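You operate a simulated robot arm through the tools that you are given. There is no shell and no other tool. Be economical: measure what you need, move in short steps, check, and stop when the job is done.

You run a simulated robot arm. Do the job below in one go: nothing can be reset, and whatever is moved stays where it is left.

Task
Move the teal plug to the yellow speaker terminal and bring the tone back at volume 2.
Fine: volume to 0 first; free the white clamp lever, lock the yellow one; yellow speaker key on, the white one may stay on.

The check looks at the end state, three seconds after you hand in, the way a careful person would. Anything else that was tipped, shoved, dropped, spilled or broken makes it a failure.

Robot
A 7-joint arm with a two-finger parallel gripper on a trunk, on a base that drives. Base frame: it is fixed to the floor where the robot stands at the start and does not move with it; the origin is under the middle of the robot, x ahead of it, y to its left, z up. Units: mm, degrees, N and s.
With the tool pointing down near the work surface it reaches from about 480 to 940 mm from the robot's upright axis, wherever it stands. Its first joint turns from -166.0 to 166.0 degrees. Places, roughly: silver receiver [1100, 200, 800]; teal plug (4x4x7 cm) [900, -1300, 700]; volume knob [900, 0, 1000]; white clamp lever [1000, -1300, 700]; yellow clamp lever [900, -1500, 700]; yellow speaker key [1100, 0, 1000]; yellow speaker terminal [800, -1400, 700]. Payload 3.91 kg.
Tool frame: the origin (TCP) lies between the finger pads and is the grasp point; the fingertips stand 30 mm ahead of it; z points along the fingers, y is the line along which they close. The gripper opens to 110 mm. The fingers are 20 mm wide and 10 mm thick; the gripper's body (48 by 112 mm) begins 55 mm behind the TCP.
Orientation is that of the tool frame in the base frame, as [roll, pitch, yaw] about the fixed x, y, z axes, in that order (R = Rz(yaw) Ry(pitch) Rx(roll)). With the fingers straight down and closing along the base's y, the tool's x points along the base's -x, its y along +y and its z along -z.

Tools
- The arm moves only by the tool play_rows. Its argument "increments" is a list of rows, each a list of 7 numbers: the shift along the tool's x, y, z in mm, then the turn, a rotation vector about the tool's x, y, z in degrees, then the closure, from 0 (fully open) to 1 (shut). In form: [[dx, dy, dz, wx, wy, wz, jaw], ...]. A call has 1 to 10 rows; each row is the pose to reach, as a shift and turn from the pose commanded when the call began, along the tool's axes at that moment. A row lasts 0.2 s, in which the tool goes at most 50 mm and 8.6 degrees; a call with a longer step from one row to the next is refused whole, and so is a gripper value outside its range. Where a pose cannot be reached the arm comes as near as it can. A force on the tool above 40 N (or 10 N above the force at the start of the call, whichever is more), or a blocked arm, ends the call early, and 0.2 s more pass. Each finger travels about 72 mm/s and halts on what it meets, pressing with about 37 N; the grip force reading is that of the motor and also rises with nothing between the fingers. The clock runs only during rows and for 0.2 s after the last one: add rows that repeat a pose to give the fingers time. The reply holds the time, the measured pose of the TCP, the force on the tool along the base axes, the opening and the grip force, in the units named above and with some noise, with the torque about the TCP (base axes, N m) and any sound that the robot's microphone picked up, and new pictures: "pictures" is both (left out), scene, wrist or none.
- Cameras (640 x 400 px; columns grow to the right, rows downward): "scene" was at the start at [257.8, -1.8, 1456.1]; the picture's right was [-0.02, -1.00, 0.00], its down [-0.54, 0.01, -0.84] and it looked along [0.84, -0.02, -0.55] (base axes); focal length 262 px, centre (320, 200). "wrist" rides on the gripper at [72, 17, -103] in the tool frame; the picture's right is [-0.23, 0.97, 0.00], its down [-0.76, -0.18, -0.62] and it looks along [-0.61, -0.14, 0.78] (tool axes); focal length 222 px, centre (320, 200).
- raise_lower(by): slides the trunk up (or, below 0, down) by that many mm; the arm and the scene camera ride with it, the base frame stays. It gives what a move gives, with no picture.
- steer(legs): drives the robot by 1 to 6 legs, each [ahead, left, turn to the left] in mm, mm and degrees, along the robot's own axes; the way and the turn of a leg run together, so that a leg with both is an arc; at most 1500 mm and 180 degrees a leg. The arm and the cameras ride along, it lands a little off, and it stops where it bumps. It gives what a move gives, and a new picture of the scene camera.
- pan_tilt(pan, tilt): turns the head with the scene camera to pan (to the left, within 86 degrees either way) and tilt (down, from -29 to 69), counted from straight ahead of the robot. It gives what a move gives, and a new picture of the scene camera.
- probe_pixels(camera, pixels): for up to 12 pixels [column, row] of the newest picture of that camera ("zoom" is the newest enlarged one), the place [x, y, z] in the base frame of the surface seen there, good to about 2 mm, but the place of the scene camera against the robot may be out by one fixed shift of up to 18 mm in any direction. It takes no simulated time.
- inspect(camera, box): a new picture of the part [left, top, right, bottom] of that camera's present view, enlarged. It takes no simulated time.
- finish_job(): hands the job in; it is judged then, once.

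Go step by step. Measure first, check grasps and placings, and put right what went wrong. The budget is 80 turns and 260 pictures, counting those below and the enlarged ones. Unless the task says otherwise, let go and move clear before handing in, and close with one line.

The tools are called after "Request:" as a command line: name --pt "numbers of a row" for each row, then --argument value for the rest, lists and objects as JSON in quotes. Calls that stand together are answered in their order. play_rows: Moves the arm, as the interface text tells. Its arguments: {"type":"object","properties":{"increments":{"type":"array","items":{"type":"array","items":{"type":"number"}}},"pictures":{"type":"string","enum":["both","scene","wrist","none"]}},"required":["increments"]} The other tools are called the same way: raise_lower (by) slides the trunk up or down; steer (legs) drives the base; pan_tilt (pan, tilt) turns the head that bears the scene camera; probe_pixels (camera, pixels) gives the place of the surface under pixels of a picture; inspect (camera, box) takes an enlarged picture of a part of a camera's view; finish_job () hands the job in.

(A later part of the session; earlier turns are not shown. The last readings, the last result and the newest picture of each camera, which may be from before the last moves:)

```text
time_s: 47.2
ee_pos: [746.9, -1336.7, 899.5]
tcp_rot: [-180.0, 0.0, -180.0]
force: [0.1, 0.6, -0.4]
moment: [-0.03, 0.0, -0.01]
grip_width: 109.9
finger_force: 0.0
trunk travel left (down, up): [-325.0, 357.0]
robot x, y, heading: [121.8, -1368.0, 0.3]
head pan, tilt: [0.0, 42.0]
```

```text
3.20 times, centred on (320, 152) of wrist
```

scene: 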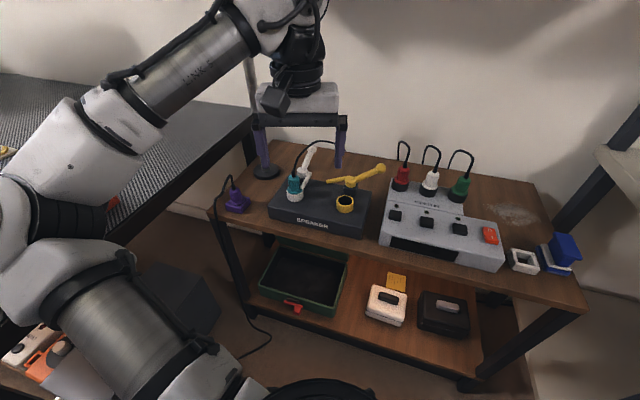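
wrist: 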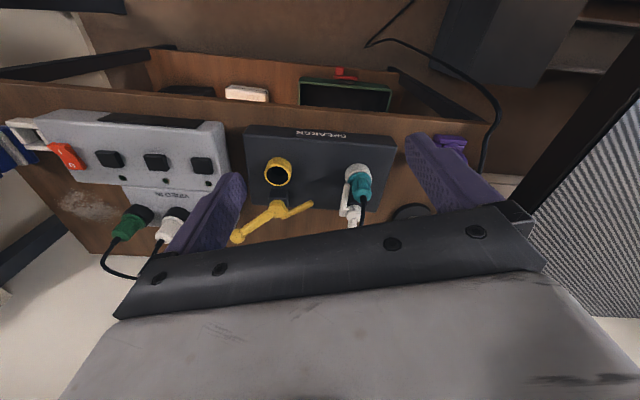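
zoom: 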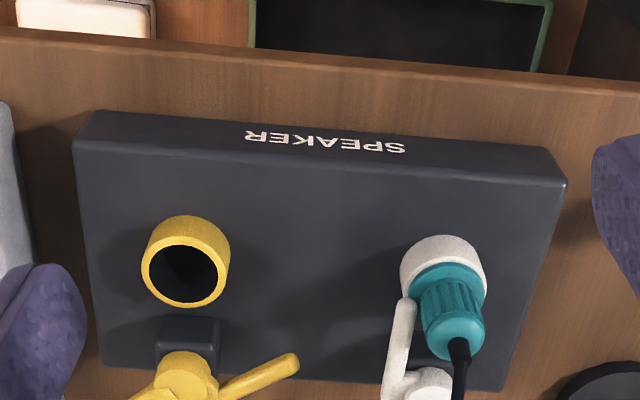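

Need a more top-down view of the levers: move forward 100 and up.

Request:
play_rows --pt "-40 -20 -10 0 0 0 0" --pt "-80 -40 -20 0 0 0 0" --pt "-120 -50 -30 0 0 0 0" --pictures "both"

Request:
inspect --camera "wrist" --box '[220, 70, 420, 195]'

Request:
inspect --camera "scene" --box '[250, 130, 410, 230]'

```text
time_s: 48.0
ee_pos: [869.4, -1392.0, 930.4]
tcp_rot: [180.0, 0.0, 180.0]
force: [-0.3, 0.1, -0.1]
moment: [0.0, -0.02, -0.02]
grip_width: 110.1
finger_force: 0.1
trunk travel left (down, up): [-325.0, 357.0]
robot x, y, heading: [118.3, -1364.8, 0.2]
head pan, tilt: [0.0, 42.0]
```

scene: 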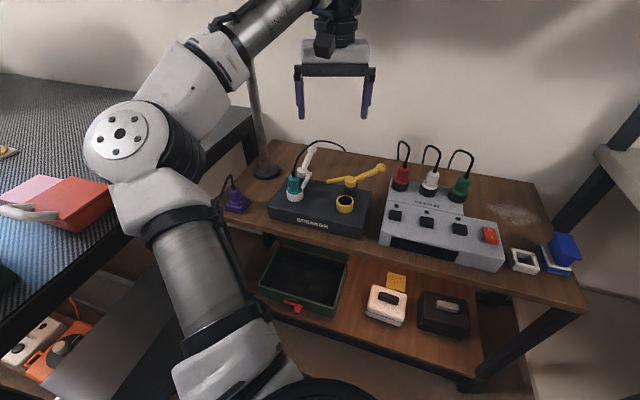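
wrist: 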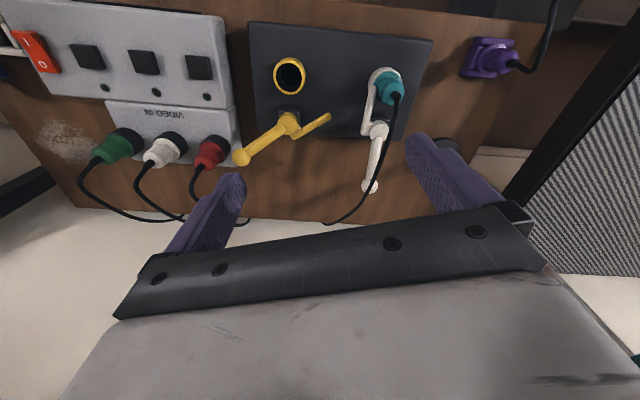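

```text
3.20 times, centred on (320, 132) of wrist
```

zoom: 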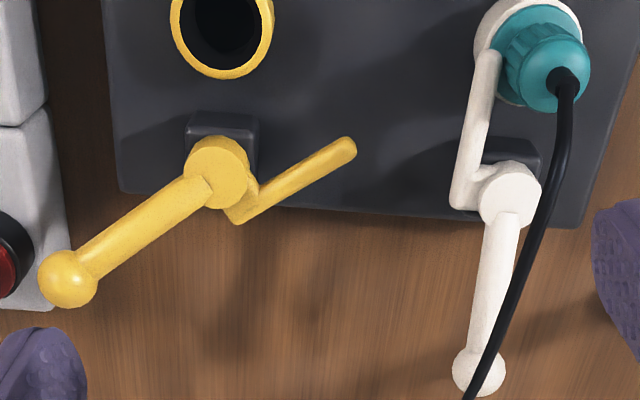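

```text
4.00 times, centred on (330, 180) of scene
```

zoom: 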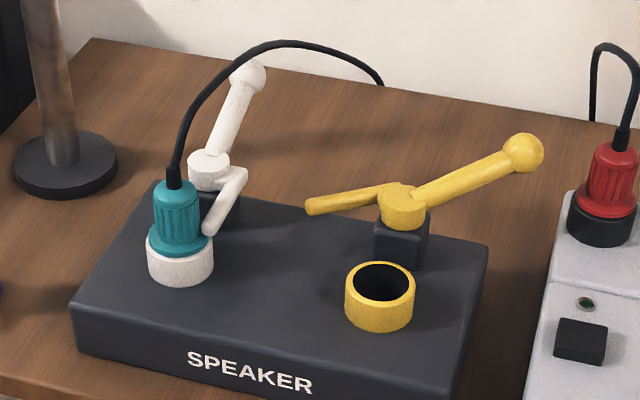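

The two levers look mirrored: the white arm lies along the plug's −y side, the yellow arm is swung away. Probe their parts in the wrist view.

Request:
probe_pixels --camera "wrist" --pixels '[[369, 186], [379, 129], [372, 92], [365, 130], [241, 157], [288, 121], [328, 117], [296, 136], [289, 93], [386, 84], [374, 165], [262, 142]]'

Request:
inspect --camera "wrist" --box '[340, 50, 436, 110]'

```text
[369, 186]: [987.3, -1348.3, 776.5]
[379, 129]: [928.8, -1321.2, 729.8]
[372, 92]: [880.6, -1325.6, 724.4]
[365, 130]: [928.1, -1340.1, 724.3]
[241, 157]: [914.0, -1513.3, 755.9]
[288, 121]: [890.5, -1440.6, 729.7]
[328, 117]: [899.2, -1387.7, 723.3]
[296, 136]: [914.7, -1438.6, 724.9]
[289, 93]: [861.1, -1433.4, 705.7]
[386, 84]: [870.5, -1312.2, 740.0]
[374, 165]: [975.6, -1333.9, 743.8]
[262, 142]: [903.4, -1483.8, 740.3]
```

```text
6.67 times, centred on (388, 80) of wrist
```

zoom: 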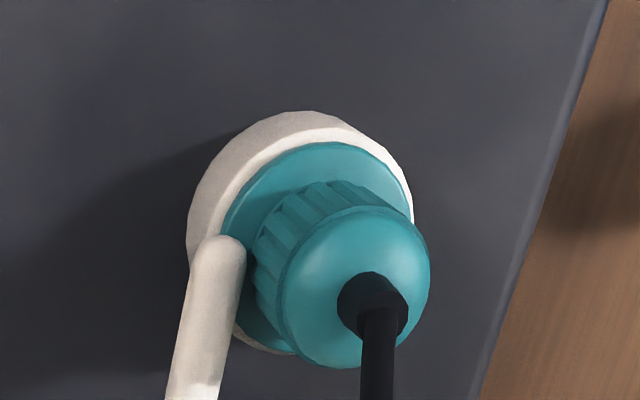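

Geometry: white hub ≈(925,−1322), handle to ball (987,−1348,776), arm over the plug's flange; freeing = swing handle toward +y (CCW). I'll lower closed fingers on the handle's −y side.

Request:
play_rows --pt "-30 7 0 0 0 0 0.3" --pt "-60 14 0 0 0 0 0.6" --pt "-91 20 0 0 0 0 0.9" --pt "-91 20 40 0 0 0 1" --pt "-91 20 85 0 0 0 1" --pt "-91 20 130 0 0 0 1" --pt "-91 20 160 0 0 0 1" --pt "-91 20 172 0 0 0 1" --pictures "both"

Request:
inspect --camera "scene" --box '[250, 110, 410, 210]'

```text
time_s: 49.8
ee_pos: [959.4, -1371.0, 755.8]
tcp_rot: [179.9, 0.0, -179.9]
force: [-0.4, -0.5, 0.4]
moment: [-0.01, -0.01, 0.01]
grip_width: 0.0
finger_force: 36.9
trunk travel left (down, up): [-325.0, 357.0]
robot x, y, heading: [126.3, -1368.6, 0.1]
head pan, tilt: [0.0, 42.0]
```

scene: 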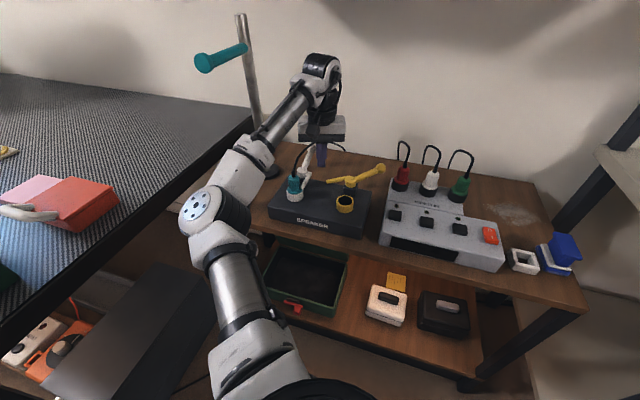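
wrist: 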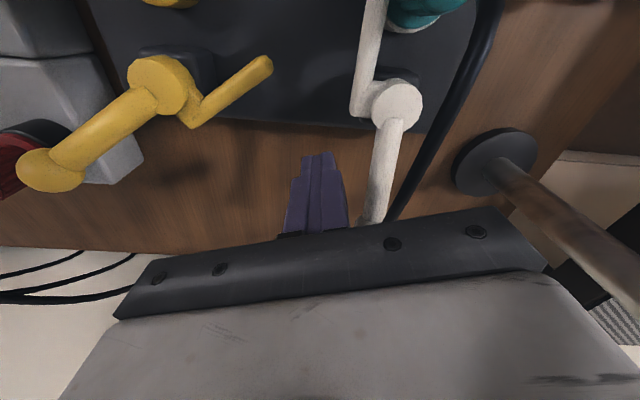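

```text
4.00 times, centred on (330, 160) of scene
```

zoom: 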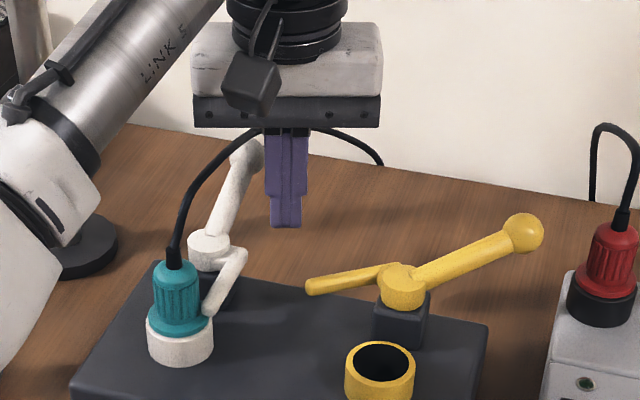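

Fingers sit left of the white handle with clearance. Push it toward +y along the arc, first part.

Request:
play_rows --pt "-3 10 0 0 0 0 1" --pt "-6 18 0 0 0 0 1" --pt "-10 25 0 0 0 0 1" --pt "-14 32 0 0 0 0 1" --pt "-16 40 0 0 0 0 1" --pt "-18 50 0 0 0 0 1" --pictures "both"

Request:
inspect --camera "scene" --box '[250, 110, 410, 210]'

```text
time_s: 51.2
ee_pos: [976.6, -1317.4, 757.8]
tcp_rot: [-180.0, 0.0, -180.0]
force: [-0.2, -0.1, -0.5]
moment: [-0.03, 0.02, 0.03]
grip_width: 0.0
finger_force: 37.4
trunk travel left (down, up): [-325.0, 357.0]
robot x, y, heading: [123.0, -1368.1, -0.1]
head pan, tilt: [0.0, 42.0]
```

scene: 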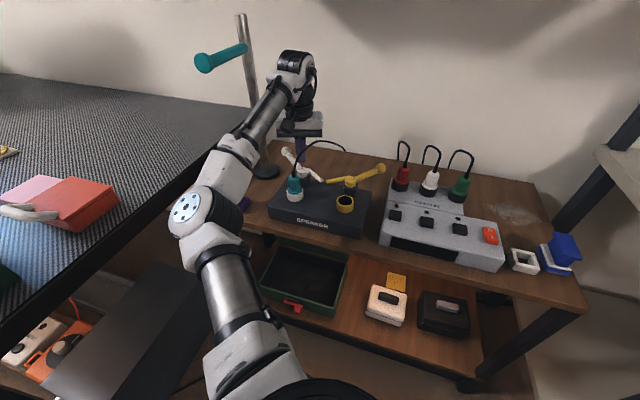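
wrist: 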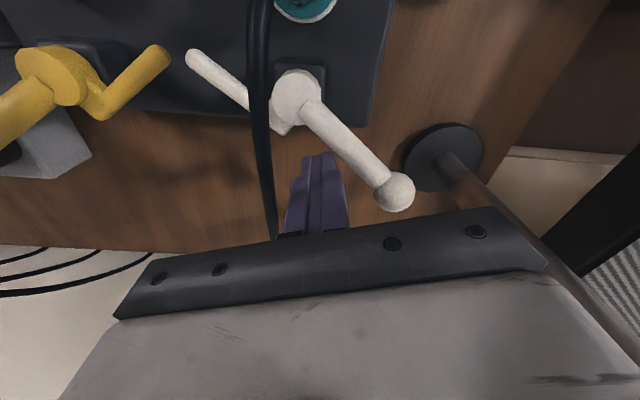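

```text
4.00 times, centred on (330, 160) of scene
```

zoom: 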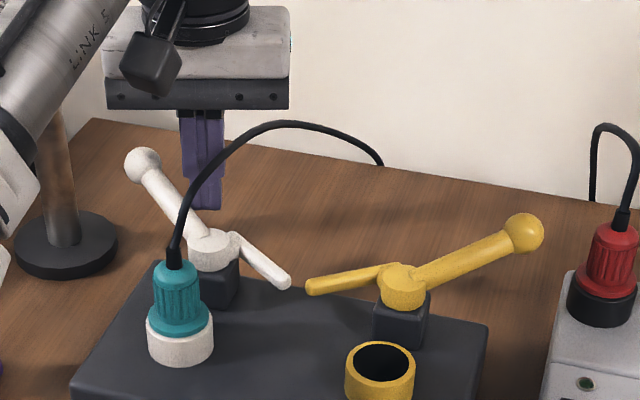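

The white lever snapped free (force 0, arm tip now away from the plug at (288,285) zoom). Lift and view the plug from above for grasp.

Request:
play_rows --pt "10 -5 -45 0 0 0 1" --pt "20 -5 -90 0 0 0 0.9" --pt "40 0 -125 0 0 0 0.7" --pt "80 2 -140 0 0 0 0.5" --pt "120 5 -140 0 0 0 0.45" --pt "160 5 -120 0 0 0 0.45" --pt "160 5 -110 0 0 0 0.45" --pictures "both"

Request:
inspect --camera "wrist" --box '[260, 80, 420, 180]'

```text
time_s: 52.8
ee_pos: [817.1, -1313.5, 865.2]
tcp_rot: [180.0, -0.1, 180.0]
force: [-1.1, 1.1, 1.2]
moment: [0.02, -0.01, 0.03]
grip_width: 60.4
finger_force: 0.0
trunk travel left (down, up): [-325.0, 357.0]
robot x, y, heading: [123.1, -1367.2, 0.1]
head pan, tilt: [0.0, 42.0]
```

scene: 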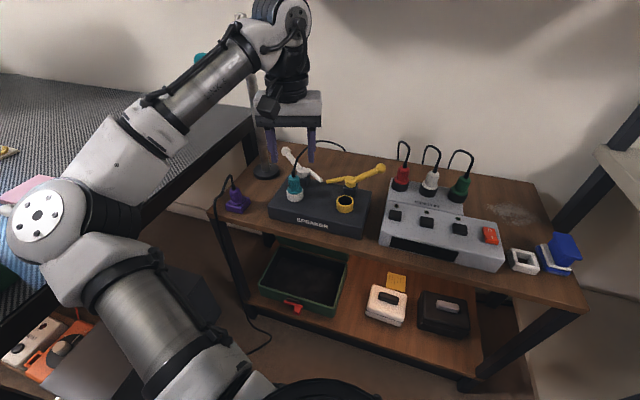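
wrist: 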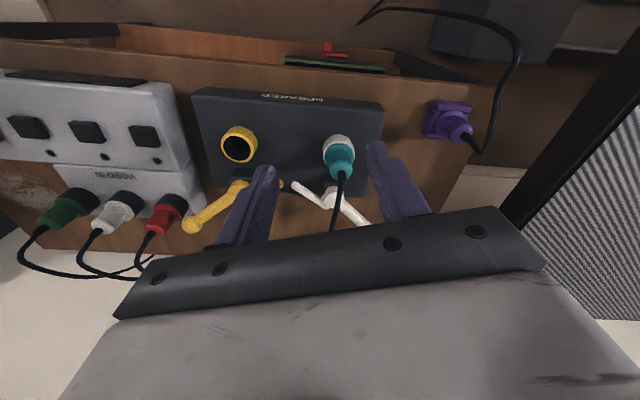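

```text
4.00 times, centred on (340, 130) of wrist
```

zoom: 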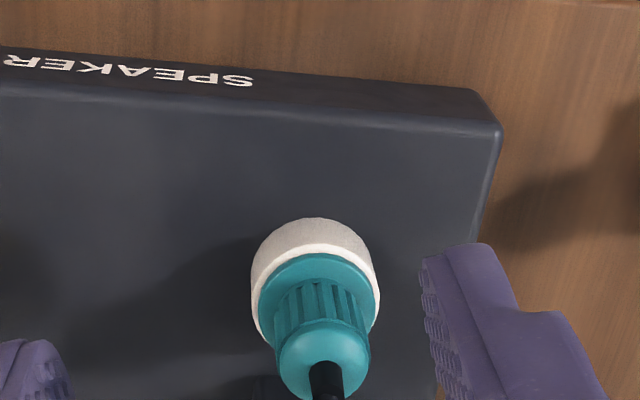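

Probe the plug, collar and yellow ring outlines in this zoom/wrist view.

Request:
probe_pixels --camera "zoom" --pixels '[[255, 275], [377, 285], [312, 250], [263, 300], [373, 300], [315, 258], [278, 330], [368, 335], [322, 335], [322, 290], [326, 360], [315, 222]]'

Request:
probe_pixels --camera "wrist" --pixels '[[223, 145], [255, 148], [239, 131], [238, 163], [228, 155], [250, 157], [238, 145], [205, 212], [240, 185], [286, 183], [300, 188], [190, 228]]'

```text
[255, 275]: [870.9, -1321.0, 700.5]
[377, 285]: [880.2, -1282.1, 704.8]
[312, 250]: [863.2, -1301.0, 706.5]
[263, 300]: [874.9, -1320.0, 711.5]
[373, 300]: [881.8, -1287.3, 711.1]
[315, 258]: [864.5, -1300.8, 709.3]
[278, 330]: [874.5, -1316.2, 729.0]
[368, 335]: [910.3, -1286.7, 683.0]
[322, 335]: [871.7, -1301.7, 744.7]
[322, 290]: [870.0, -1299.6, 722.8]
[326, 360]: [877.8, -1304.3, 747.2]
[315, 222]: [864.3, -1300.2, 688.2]
```

```text
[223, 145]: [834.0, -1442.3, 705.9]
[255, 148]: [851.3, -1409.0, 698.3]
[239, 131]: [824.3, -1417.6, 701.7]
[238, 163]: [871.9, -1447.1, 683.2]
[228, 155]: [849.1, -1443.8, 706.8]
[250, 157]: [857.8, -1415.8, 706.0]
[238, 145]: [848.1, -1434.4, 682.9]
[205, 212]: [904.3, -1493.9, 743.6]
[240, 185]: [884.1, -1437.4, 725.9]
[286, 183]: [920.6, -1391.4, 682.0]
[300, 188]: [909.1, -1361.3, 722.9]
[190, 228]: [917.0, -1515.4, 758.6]
```

Plug axis ≈ (881,−1303), top ≈ 750. Now measure the yellow ring precisely.

Request:
inspect --camera "wrist" --box '[199, 115, 279, 165]'

```text
8.00 times, centred on (239, 140) of wrist
```

zoom: 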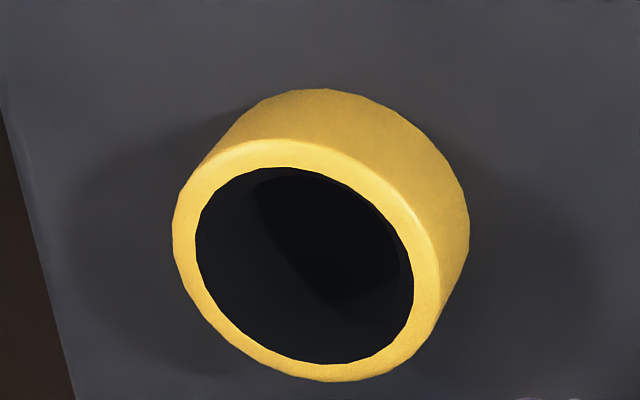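

Request:
probe_pixels --camera "zoom" --pixels '[[184, 240], [427, 290], [300, 153], [310, 370], [228, 168], [215, 315], [388, 212], [388, 360], [330, 90], [300, 270]]'

```text
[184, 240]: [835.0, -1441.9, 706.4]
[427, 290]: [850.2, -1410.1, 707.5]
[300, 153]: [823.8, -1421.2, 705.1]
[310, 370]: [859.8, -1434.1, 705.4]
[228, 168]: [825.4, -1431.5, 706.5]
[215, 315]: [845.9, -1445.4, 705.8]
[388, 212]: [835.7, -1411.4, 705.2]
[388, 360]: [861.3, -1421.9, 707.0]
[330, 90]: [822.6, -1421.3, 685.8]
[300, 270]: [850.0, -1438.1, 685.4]
```

Yellow ring centre ≈ (842.3,−1427), rim 706, floor 685. Now go over the plug and down to grasp (fingers closing along y).

Request:
play_rows --pt "-32 5 15 0 0 0 0.45" --pt "-64 10 30 0 0 0 0.45" --pt "-64 10 70 0 0 0 0.45" --pt "-64 10 100 0 0 0 0.45" --pt "-64 10 118 0 0 0 0.45" --pt "-64 10 118 0 0 0 0.45" --pictures "both"

Request:
inspect --camera "wrist" --box '[240, 90, 400, 190]'

Request:
inspect --camera "scene" --box '[250, 130, 378, 210]'

```text
time_s: 54.2
ee_pos: [880.5, -1301.3, 749.1]
tcp_rot: [180.0, 0.0, -180.0]
force: [-0.7, -0.3, -0.1]
moment: [-0.03, 0.01, 0.0]
grip_width: 60.6
finger_force: 0.1
trunk travel left (down, up): [-325.0, 357.0]
robot x, y, heading: [123.6, -1367.6, -0.1]
head pan, tilt: [0.0, 42.0]
```

scene: 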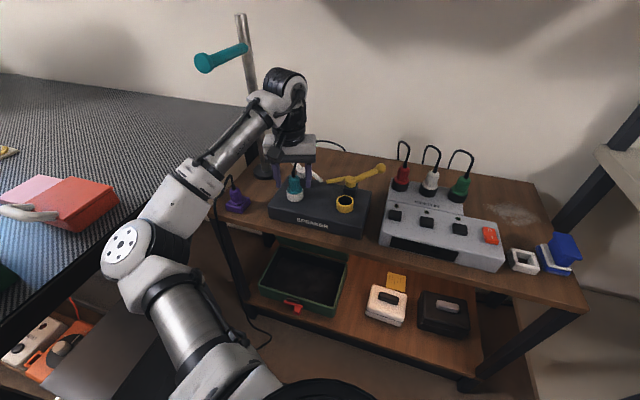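
wrist: 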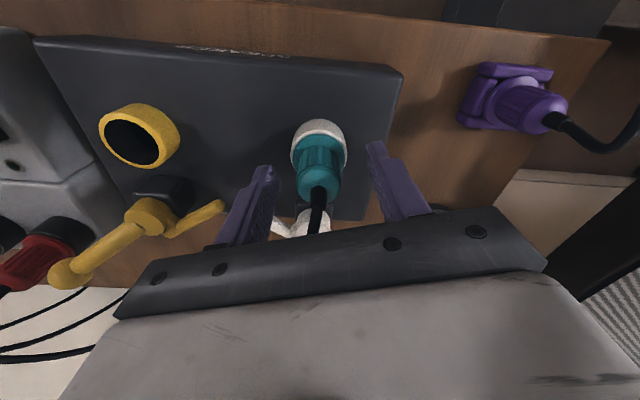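

```text
4.00 times, centred on (320, 140) of wrist
```

zoom: 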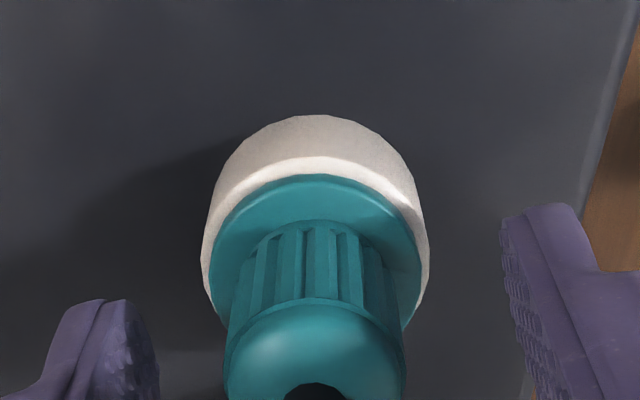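

```text
5.00 times, centred on (314, 170) of scene
```

zoom: 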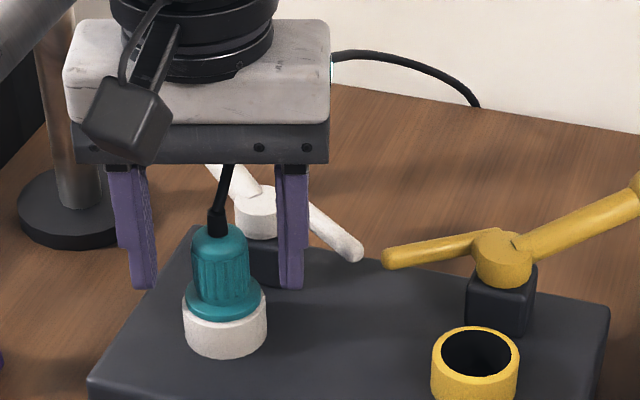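

Fingers straddle the plug nicely. Close on it.

Request:
play_rows --pt "0 -1 1 0 0 0 0.55" --pt "0 -1 1 0 0 0 0.65" --pt "0 -1 1 0 0 0 0.72" --pt "0 -1 1 0 0 0 0.76" --pt "0 -1 1 0 0 0 0.8" --pt "0 -1 1 0 0 0 0.85" --pt "0 -1 1 0 0 0 0.85" --pictures "none"

```text
time_s: 55.8
ee_pos: [880.9, -1303.6, 749.2]
tcp_rot: [180.0, 0.1, 179.9]
force: [0.7, 1.9, 0.9]
moment: [0.11, 0.03, 0.02]
grip_width: 27.5
finger_force: 36.8
trunk travel left (down, up): [-325.0, 357.0]
robot x, y, heading: [120.1, -1364.8, -0.2]
head pan, tilt: [0.0, 42.0]
```

Gripped at 27.5 mm. Pull straight up slowly.

Request:
play_rows --pt "0 0 -5 0 0 0 0.87" --pt "0 0 -12 0 0 0 0.87" --pt "0 0 -25 0 0 0 0.87" --pt "0 0 -40 0 0 0 0.87" --pt "0 0 -60 0 0 0 0.87" --pt "0 0 -80 0 0 0 0.87" --pictures "both"

Request:
inspect --camera "wrist" --box '[200, 70, 400, 195]'

Request:
inspect --camera "scene" --box '[250, 100, 410, 200]'

```text
time_s: 57.2
ee_pos: [881.9, -1304.9, 828.6]
tcp_rot: [179.9, 0.0, 180.0]
force: [0.3, 0.7, 0.1]
moment: [0.03, 0.01, 0.02]
grip_width: 27.3
finger_force: 36.9
trunk travel left (down, up): [-325.0, 357.0]
robot x, y, heading: [125.1, -1367.8, -0.2]
head pan, tilt: [0.0, 42.0]
```

scene: 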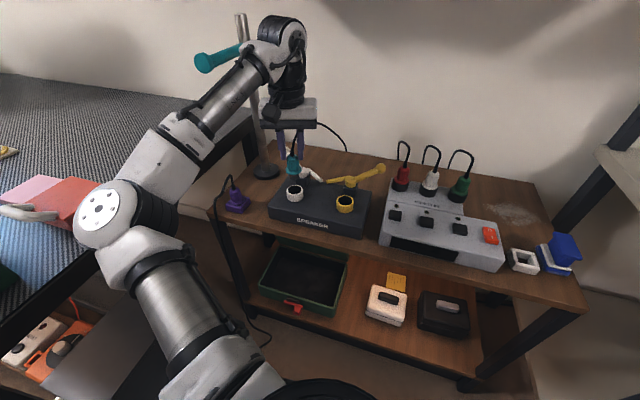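
wrist: 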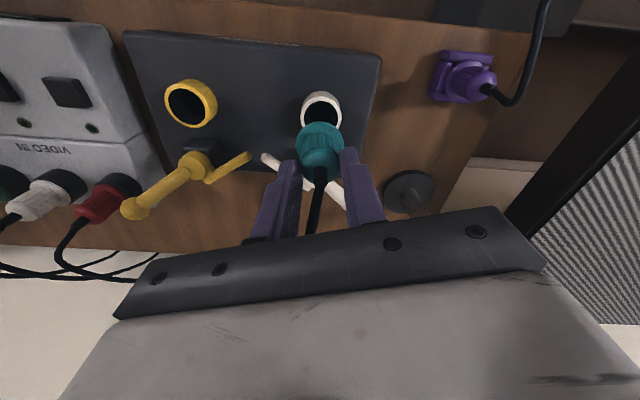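

```text
3.20 times, centred on (300, 132) of wrist
```

zoom: 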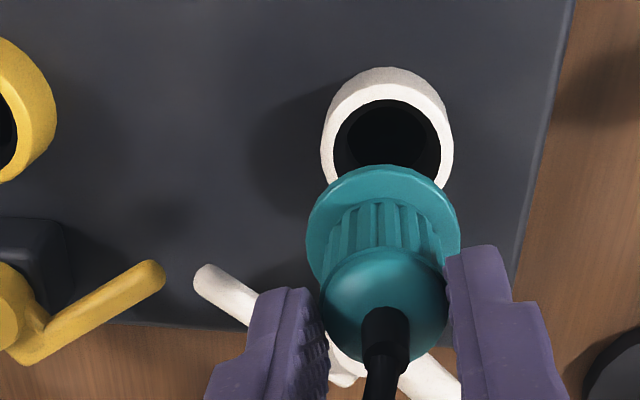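

```text
4.00 times, centred on (330, 150) of scene
```

zoom: 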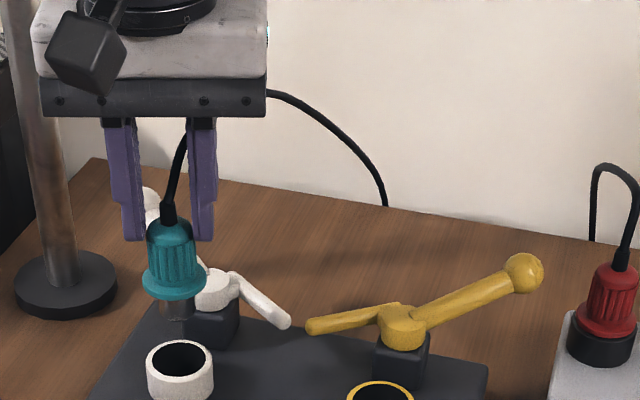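

Plug is out and held. Now measure both empty rings in one scene zoom to get the exact displacement.

Request:
inspect --camera "scene" --box '[280, 173, 360, 223]'

```text
8.00 times, centred on (320, 198) of scene
```

zoom: 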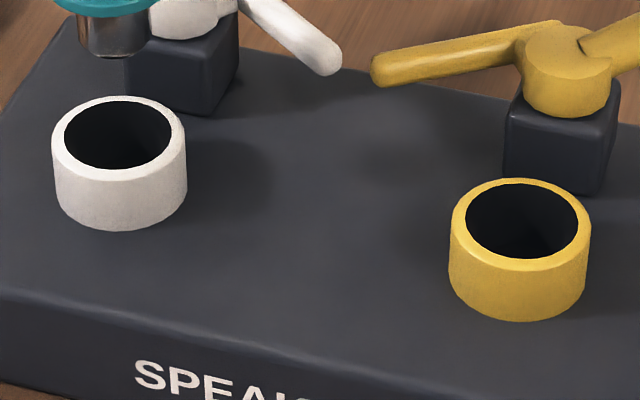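

Request:
probe_pixels --camera "zoom" --pixels '[[118, 102], [118, 174], [58, 138], [178, 134], [521, 183], [521, 264], [458, 224], [584, 222], [75, 165], [160, 107]]'

Request:
probe_pixels --camera "wrist" --pixels '[[303, 110], [339, 115], [321, 95], [168, 104], [212, 104], [190, 82], [191, 126]]'

```text
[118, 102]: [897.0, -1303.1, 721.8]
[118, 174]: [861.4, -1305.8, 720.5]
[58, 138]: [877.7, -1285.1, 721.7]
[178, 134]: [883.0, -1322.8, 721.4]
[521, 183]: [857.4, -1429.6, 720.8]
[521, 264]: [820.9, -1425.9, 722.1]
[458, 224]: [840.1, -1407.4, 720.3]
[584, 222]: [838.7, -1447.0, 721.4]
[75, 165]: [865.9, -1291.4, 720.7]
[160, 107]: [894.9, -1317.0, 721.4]
```

```text
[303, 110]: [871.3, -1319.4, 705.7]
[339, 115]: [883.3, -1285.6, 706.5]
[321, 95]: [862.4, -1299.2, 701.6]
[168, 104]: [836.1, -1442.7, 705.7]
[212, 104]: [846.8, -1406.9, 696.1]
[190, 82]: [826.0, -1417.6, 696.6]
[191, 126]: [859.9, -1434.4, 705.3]
```

Displacement between rings is (−40, −123.5). Move across at height, then partly down and check.

Request:
play_rows --pt "13 -40 0 0 0 0 0.87" --pt "27 -82 0 0 0 0 0.87" --pt "40 -123.5 0 0 0 0 0.87" --pt "40 -123.5 25 0 0 0 0.87" --pt "40 -123.5 45 0 0 0 0.87" --pt "40 -123.5 50 0 0 0 0.87" --pictures "both"

Request:
inspect --camera "scene" --box '[304, 150, 384, 225]'

Request:
inspect --camera "wrist" --box '[240, 80, 400, 180]'

```text
time_s: 58.6
ee_pos: [841.0, -1425.7, 778.9]
tcp_rot: [180.0, 0.0, 179.9]
force: [0.3, -0.7, -1.1]
moment: [-0.04, -0.03, -0.03]
grip_width: 26.9
finger_force: 37.2
trunk travel left (down, up): [-325.0, 357.0]
robot x, y, heading: [125.0, -1365.4, 0.3]
head pan, tilt: [0.0, 42.0]
```

scene: 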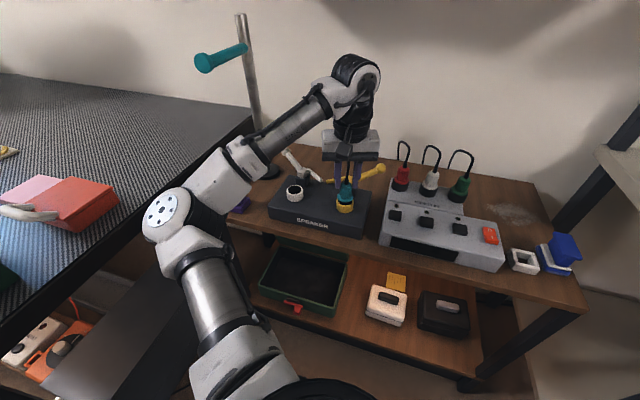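
wrist: 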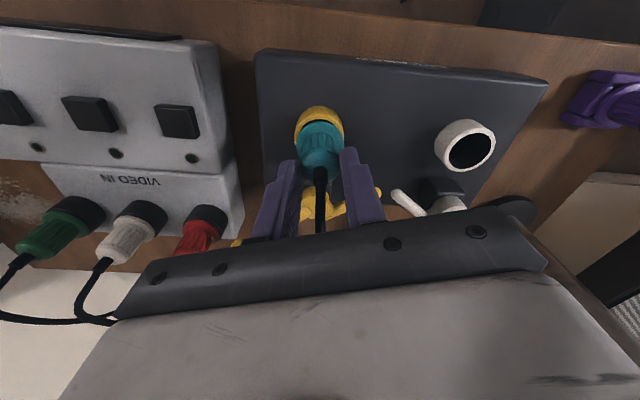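

```text
5.33 times, centred on (344, 188) of scene
```

zoom: 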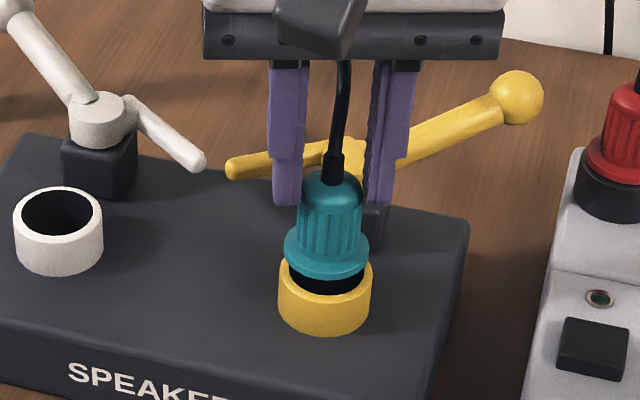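

```text
4.00 times, centred on (320, 130) of wrist
```

zoom: 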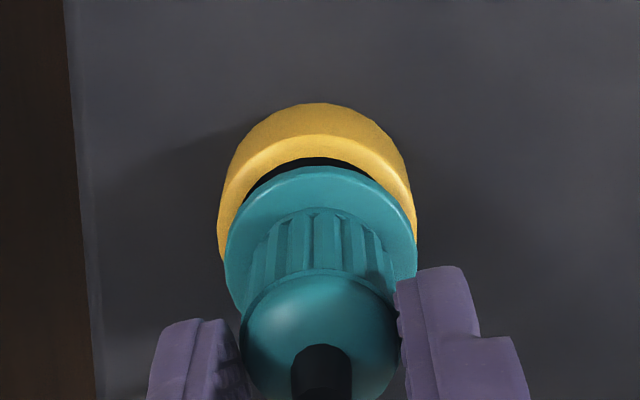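

Plug is aligned over the yellow ring. Lower slowly with force watch.

Request:
play_rows --pt "0 0 6 0 0 0 0.87" --pt "0 0 12 0 0 0 0.87" --pt "0 0 17 0 0 0 0.87" --pt "0 0 22 0 0 0 0.87" --pt "0 0 26 0 0 0 0.87" --pt "0 0 29.5 0 0 0 0.87" --pictures "both"

Request:
inspect --camera "scene" --box '[304, 150, 384, 225]'

```text
time_s: 60.0
ee_pos: [839.1, -1427.1, 754.2]
tcp_rot: [180.0, 0.6, 180.0]
force: [-3.8, 2.0, 19.6]
moment: [0.38, 0.37, -0.03]
grip_width: 26.4
finger_force: 37.1
trunk travel left (down, up): [-325.0, 357.0]
robot x, y, heading: [121.9, -1369.6, -0.2]
head pan, tilt: [0.0, 42.0]
stopped in row 6: the force on the tool passed its limit at 41 N (the readings are from after the stop); the commanded pose is now the measured one
```

scene: 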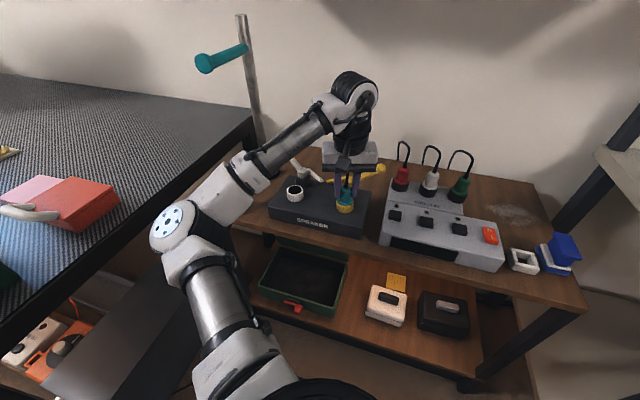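
wrist: 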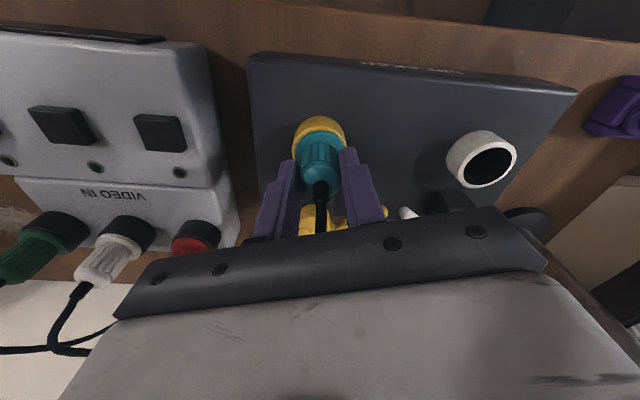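

```text
5.33 times, centred on (344, 188) of scene
```

zoom: 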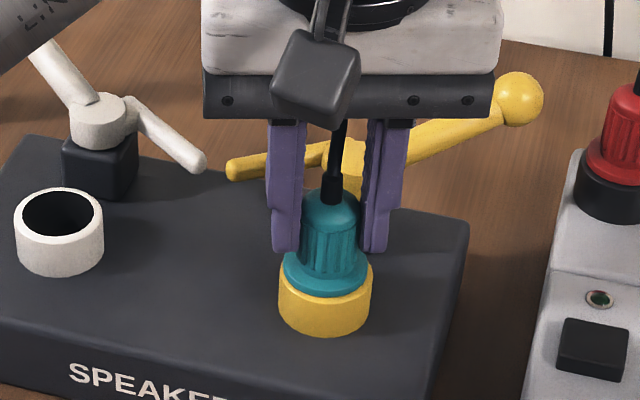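

Stopped at 41 N about 5 mm above the original seat height. Check how far the plug is in (flange vs ring rim).

Request:
inspect --camera "wrist" --box '[270, 100, 366, 160]'

Request:
inspect --camera "scene" --box '[324, 170, 372, 215]'

```text
6.67 times, centred on (318, 130) of wrist
```

zoom: 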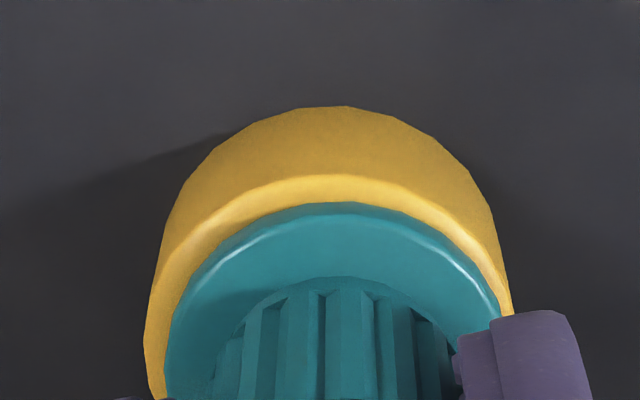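

```text
8.89 times, centred on (348, 192) of scene
```

zoom: 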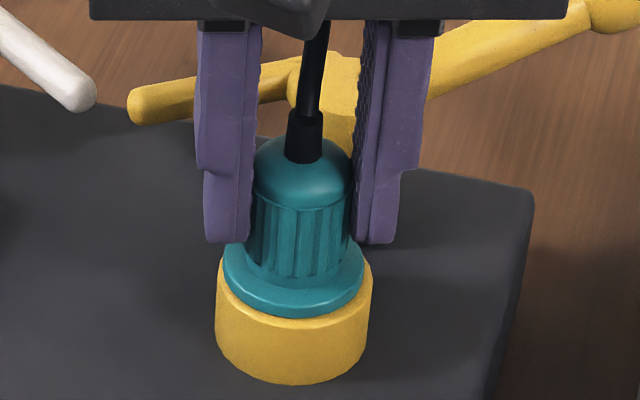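

Request:
probe_pixels --camera "zoom" --pixels '[[292, 312], [292, 322], [235, 275], [360, 270], [293, 295], [370, 275]]'

Request:
probe_pixels --camera "wrist" --pixels '[[320, 133], [320, 128], [300, 145], [342, 143]]'

```text
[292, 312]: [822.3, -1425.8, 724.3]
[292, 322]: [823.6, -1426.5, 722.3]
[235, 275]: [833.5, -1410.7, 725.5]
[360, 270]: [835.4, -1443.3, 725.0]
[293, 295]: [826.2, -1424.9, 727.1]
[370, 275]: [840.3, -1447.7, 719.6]
```

```text
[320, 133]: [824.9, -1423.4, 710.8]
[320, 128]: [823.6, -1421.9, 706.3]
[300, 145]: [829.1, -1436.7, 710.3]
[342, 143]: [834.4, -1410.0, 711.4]
```

Flange top is at z 711, same as when seated in the white terminal, so it is fully in. Release and lift.

Request:
play_rows --pt "0 0 0 0 0 0 0.75" --pt "0 0 0 0 0 0 0.55" --pt "0 0 0 0 0 0 0.45" --pt "0 0 -30 0 0 0 0.45" --pt "0 0 -70 0 0 0 0.45" --pt "20 10 -110 0 0 0 0.45" --pt "50 20 -140 0 0 0 0.45" --pictures "both"

Request:
inspect --camera "scene" --box '[260, 140, 404, 230]'

Request:
inspect --camera "wrist" --box '[240, 80, 400, 180]'

```text
time_s: 61.6
ee_pos: [788.4, -1405.2, 890.9]
tcp_rot: [-179.9, 0.3, -179.9]
force: [0.5, -0.3, 0.0]
moment: [-0.03, 0.02, 0.04]
grip_width: 60.4
finger_force: 0.1
trunk travel left (down, up): [-325.0, 357.0]
robot x, y, heading: [120.4, -1370.0, 0.0]
head pan, tilt: [0.0, 42.0]
```

scene: 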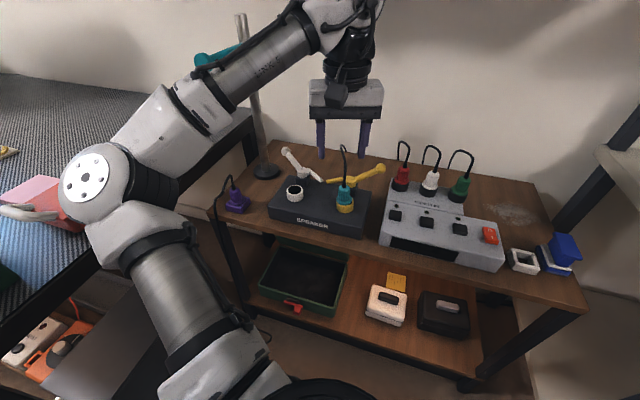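
wrist: 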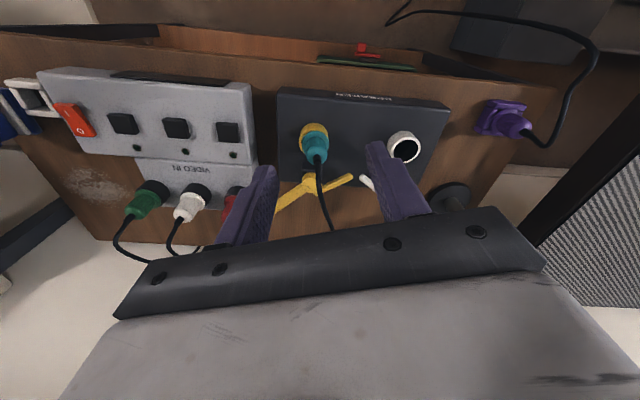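

```text
4.44 times, centred on (332, 185) of scene
```

zoom: 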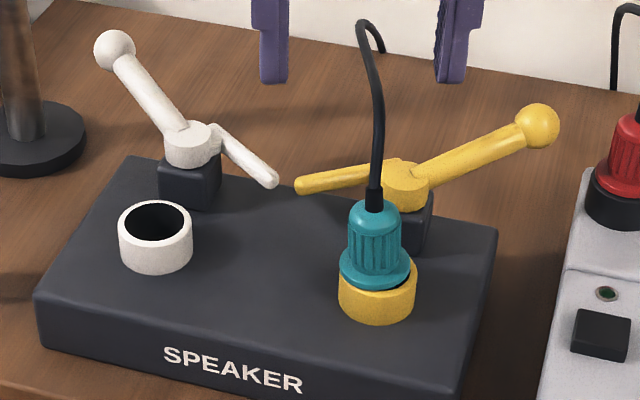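

```text
4.00 times, centred on (320, 130) of wrist
```

zoom: 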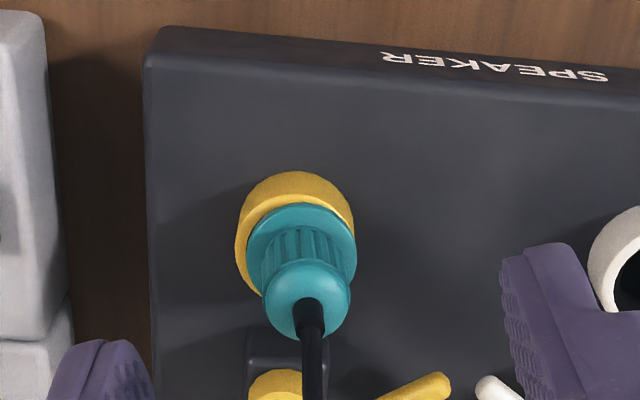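

There's a dark sliver at the ring's right side (405,285 in zoom); check closely for tilt.

Request:
inspect --camera "scene" --box '[328, 175, 368, 220]'

Request:
inspect --camera "wrist" --box '[290, 115, 338, 175]'

```text
8.89 times, centred on (348, 198) of scene
```

zoom: 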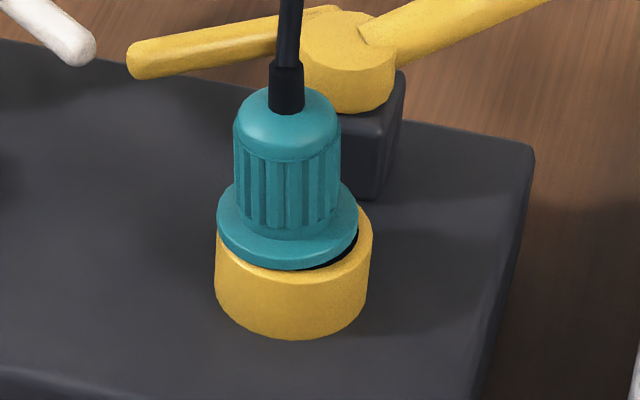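

```text
6.67 times, centred on (314, 145) of wrist
```

zoom: 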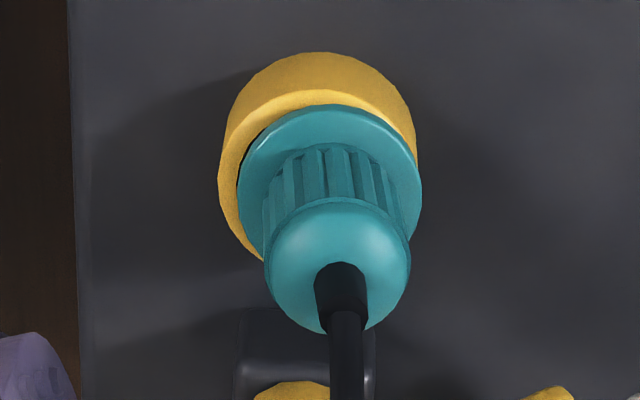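

Request:
probe_pixels --camera "zoom" --pixels '[[320, 110], [246, 200], [412, 185], [290, 250], [400, 160], [340, 215], [230, 200], [318, 100]]'

Request:
inspect --camera "scene" --box '[328, 175, 368, 220]'

Request:
probe_pixels --camera "zoom" --pixels '[[285, 235], [228, 215], [345, 205], [285, 265], [285, 280], [225, 250], [368, 225], [360, 245], [290, 120], [290, 190]]'

```text
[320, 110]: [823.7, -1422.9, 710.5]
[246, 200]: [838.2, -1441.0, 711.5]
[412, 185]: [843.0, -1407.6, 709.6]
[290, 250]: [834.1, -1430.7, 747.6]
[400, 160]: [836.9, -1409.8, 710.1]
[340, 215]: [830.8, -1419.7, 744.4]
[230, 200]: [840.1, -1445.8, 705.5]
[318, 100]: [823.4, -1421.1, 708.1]
```

```text
8.89 times, centred on (348, 198) of scene
```

zoom: 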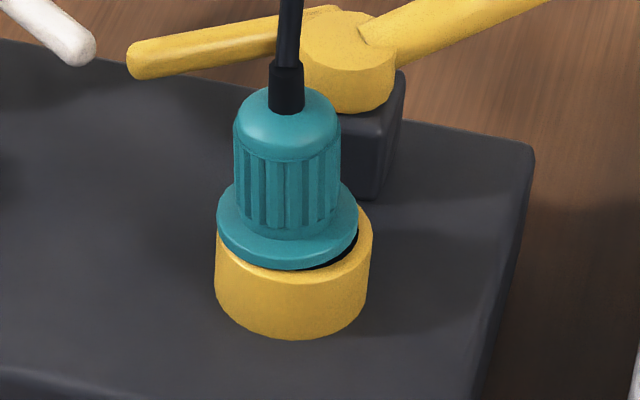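

```text
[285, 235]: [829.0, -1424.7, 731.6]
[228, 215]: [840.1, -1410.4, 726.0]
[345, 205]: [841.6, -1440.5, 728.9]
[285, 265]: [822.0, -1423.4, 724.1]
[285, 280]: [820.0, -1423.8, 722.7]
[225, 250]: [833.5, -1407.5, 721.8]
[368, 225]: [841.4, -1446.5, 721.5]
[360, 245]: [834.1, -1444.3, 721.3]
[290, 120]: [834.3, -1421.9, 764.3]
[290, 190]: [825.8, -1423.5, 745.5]
```

The plug sits slightly tilted (~3°, shifted ~2 mm to +y) after release. Regrip it low, centred on the ring, press with fingertips at the flange, and relieve load before opening.

Request:
play_rows --pt "-26 -11 20 0 0 0 0.45" --pt "-52 -21.8 50 0 0 0 0.45" --pt "-52 -21.8 95 0 0 0 0.45" --pt "-52 -21.8 130 0 0 0 0.5" --pt "-52 -21.8 145 0 0 0 0.55" --pt "-52 -21.8 145 0 0 0 0.65" --pt "-52 -21.8 145 0 0 0 0.72" --pt "-52 -21.8 145 0 0 0 0.77" --pt "-52 -21.8 145 0 0 0 0.85" --pt "-52 -21.8 145 0 0 0 0.85" --pictures "wrist"

Request:
inspect --camera "scene" --box '[328, 175, 368, 220]'

```text
time_s: 63.8
ee_pos: [843.3, -1427.0, 745.4]
tcp_rot: [-179.8, 0.3, -179.9]
force: [-0.6, 2.0, -1.1]
moment: [0.13, 0.0, -0.01]
grip_width: 27.1
finger_force: 36.9
trunk travel left (down, up): [-325.0, 357.0]
robot x, y, heading: [124.7, -1365.8, -0.1]
head pan, tilt: [0.0, 42.0]
```

wrist: 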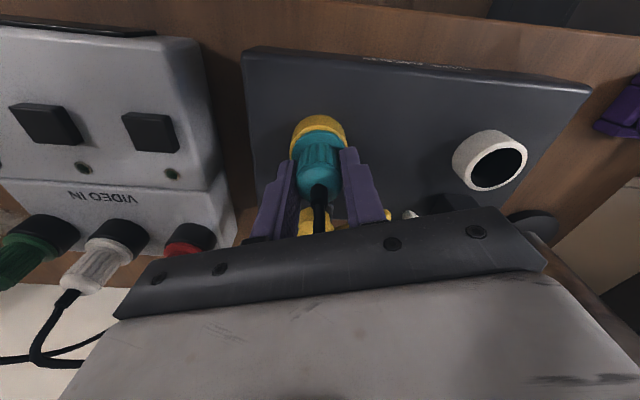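

```text
8.89 times, centred on (348, 198) of scene
```

zoom: 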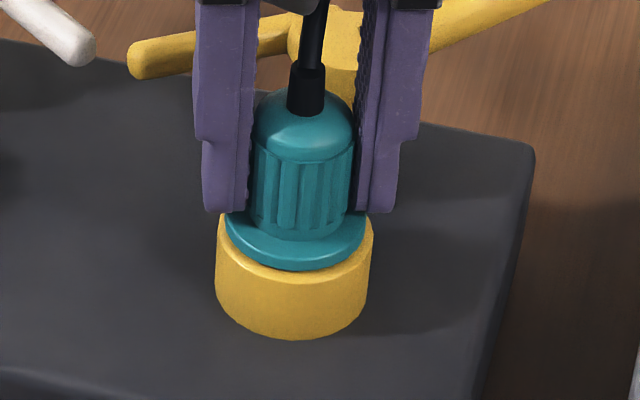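

Now level, with a slight gap beneath the flange. Press down.

Request:
play_rows --pt "0 0 1 0 0 0 0.87" --pt "0 0 2 0 0 0 0.87" --pt "0 0 3 0 0 0 0.87" --pt "0 0 4 0 0 0 0.87" --pt "0 0 5 0 0 0 0.87" --pictures "wrist"

Request:
inspect --camera "scene" --box '[328, 175, 368, 220]'

```text
time_s: 65.0
ee_pos: [842.8, -1427.9, 744.4]
tcp_rot: [-179.8, 0.4, -179.8]
force: [7.0, 3.4, 25.4]
moment: [0.41, -0.15, -0.06]
grip_width: 27.2
finger_force: 37.0
trunk travel left (down, up): [-325.0, 357.0]
robot x, y, heading: [119.9, -1367.5, 0.3]
head pan, tilt: [0.0, 42.0]
```

wrist: 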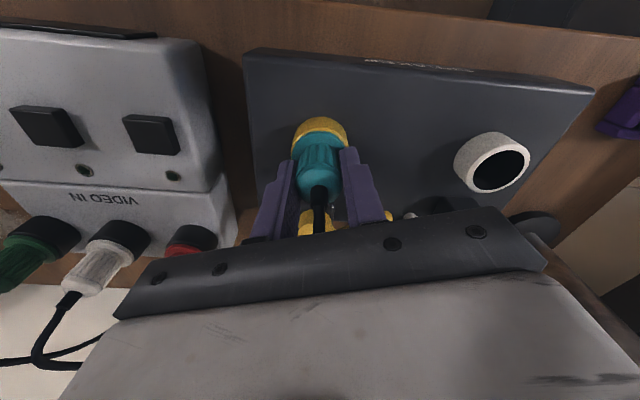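

```text
8.89 times, centred on (348, 198) of scene
```

zoom: 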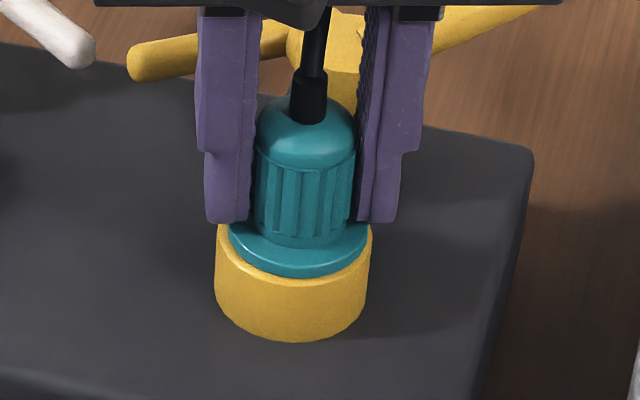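

Flange now flush in the ring. Relieve the load and open gently.

Request:
play_rows --pt "0 0 -2 0 0 0 0.87" --pt "0 0 -3.5 0 0 0 0.85" --pt "0 0 -3.5 0 0 0 0.78" --pt "0 0 -3.5 0 0 0 0.72" --pt "0 0 -3.5 0 0 0 0.65" --pt "0 0 -3.5 0 0 0 0.55" --pt "0 0 -3.5 0 0 0 0.45" --pictures "wrist"

Request:
inspect --camera "scene" --box '[328, 175, 368, 220]'

```text
time_s: 66.6
ee_pos: [844.4, -1428.1, 744.2]
tcp_rot: [-179.9, 0.3, -179.9]
force: [0.5, -0.2, 0.2]
moment: [-0.02, 0.01, 0.0]
grip_width: 60.4
finger_force: 0.0
trunk travel left (down, up): [-325.0, 357.0]
robot x, y, heading: [122.4, -1368.4, 0.2]
head pan, tilt: [0.0, 42.0]
```

wrist: 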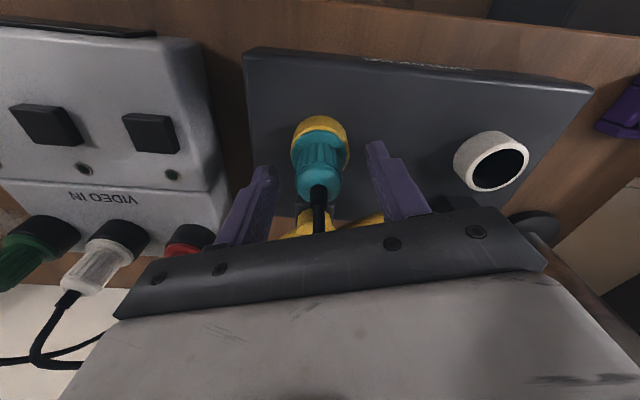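

```text
8.89 times, centred on (348, 198) of scene
```

zoom: 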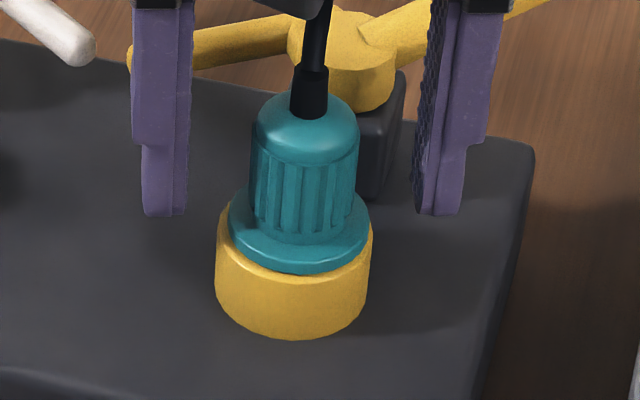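

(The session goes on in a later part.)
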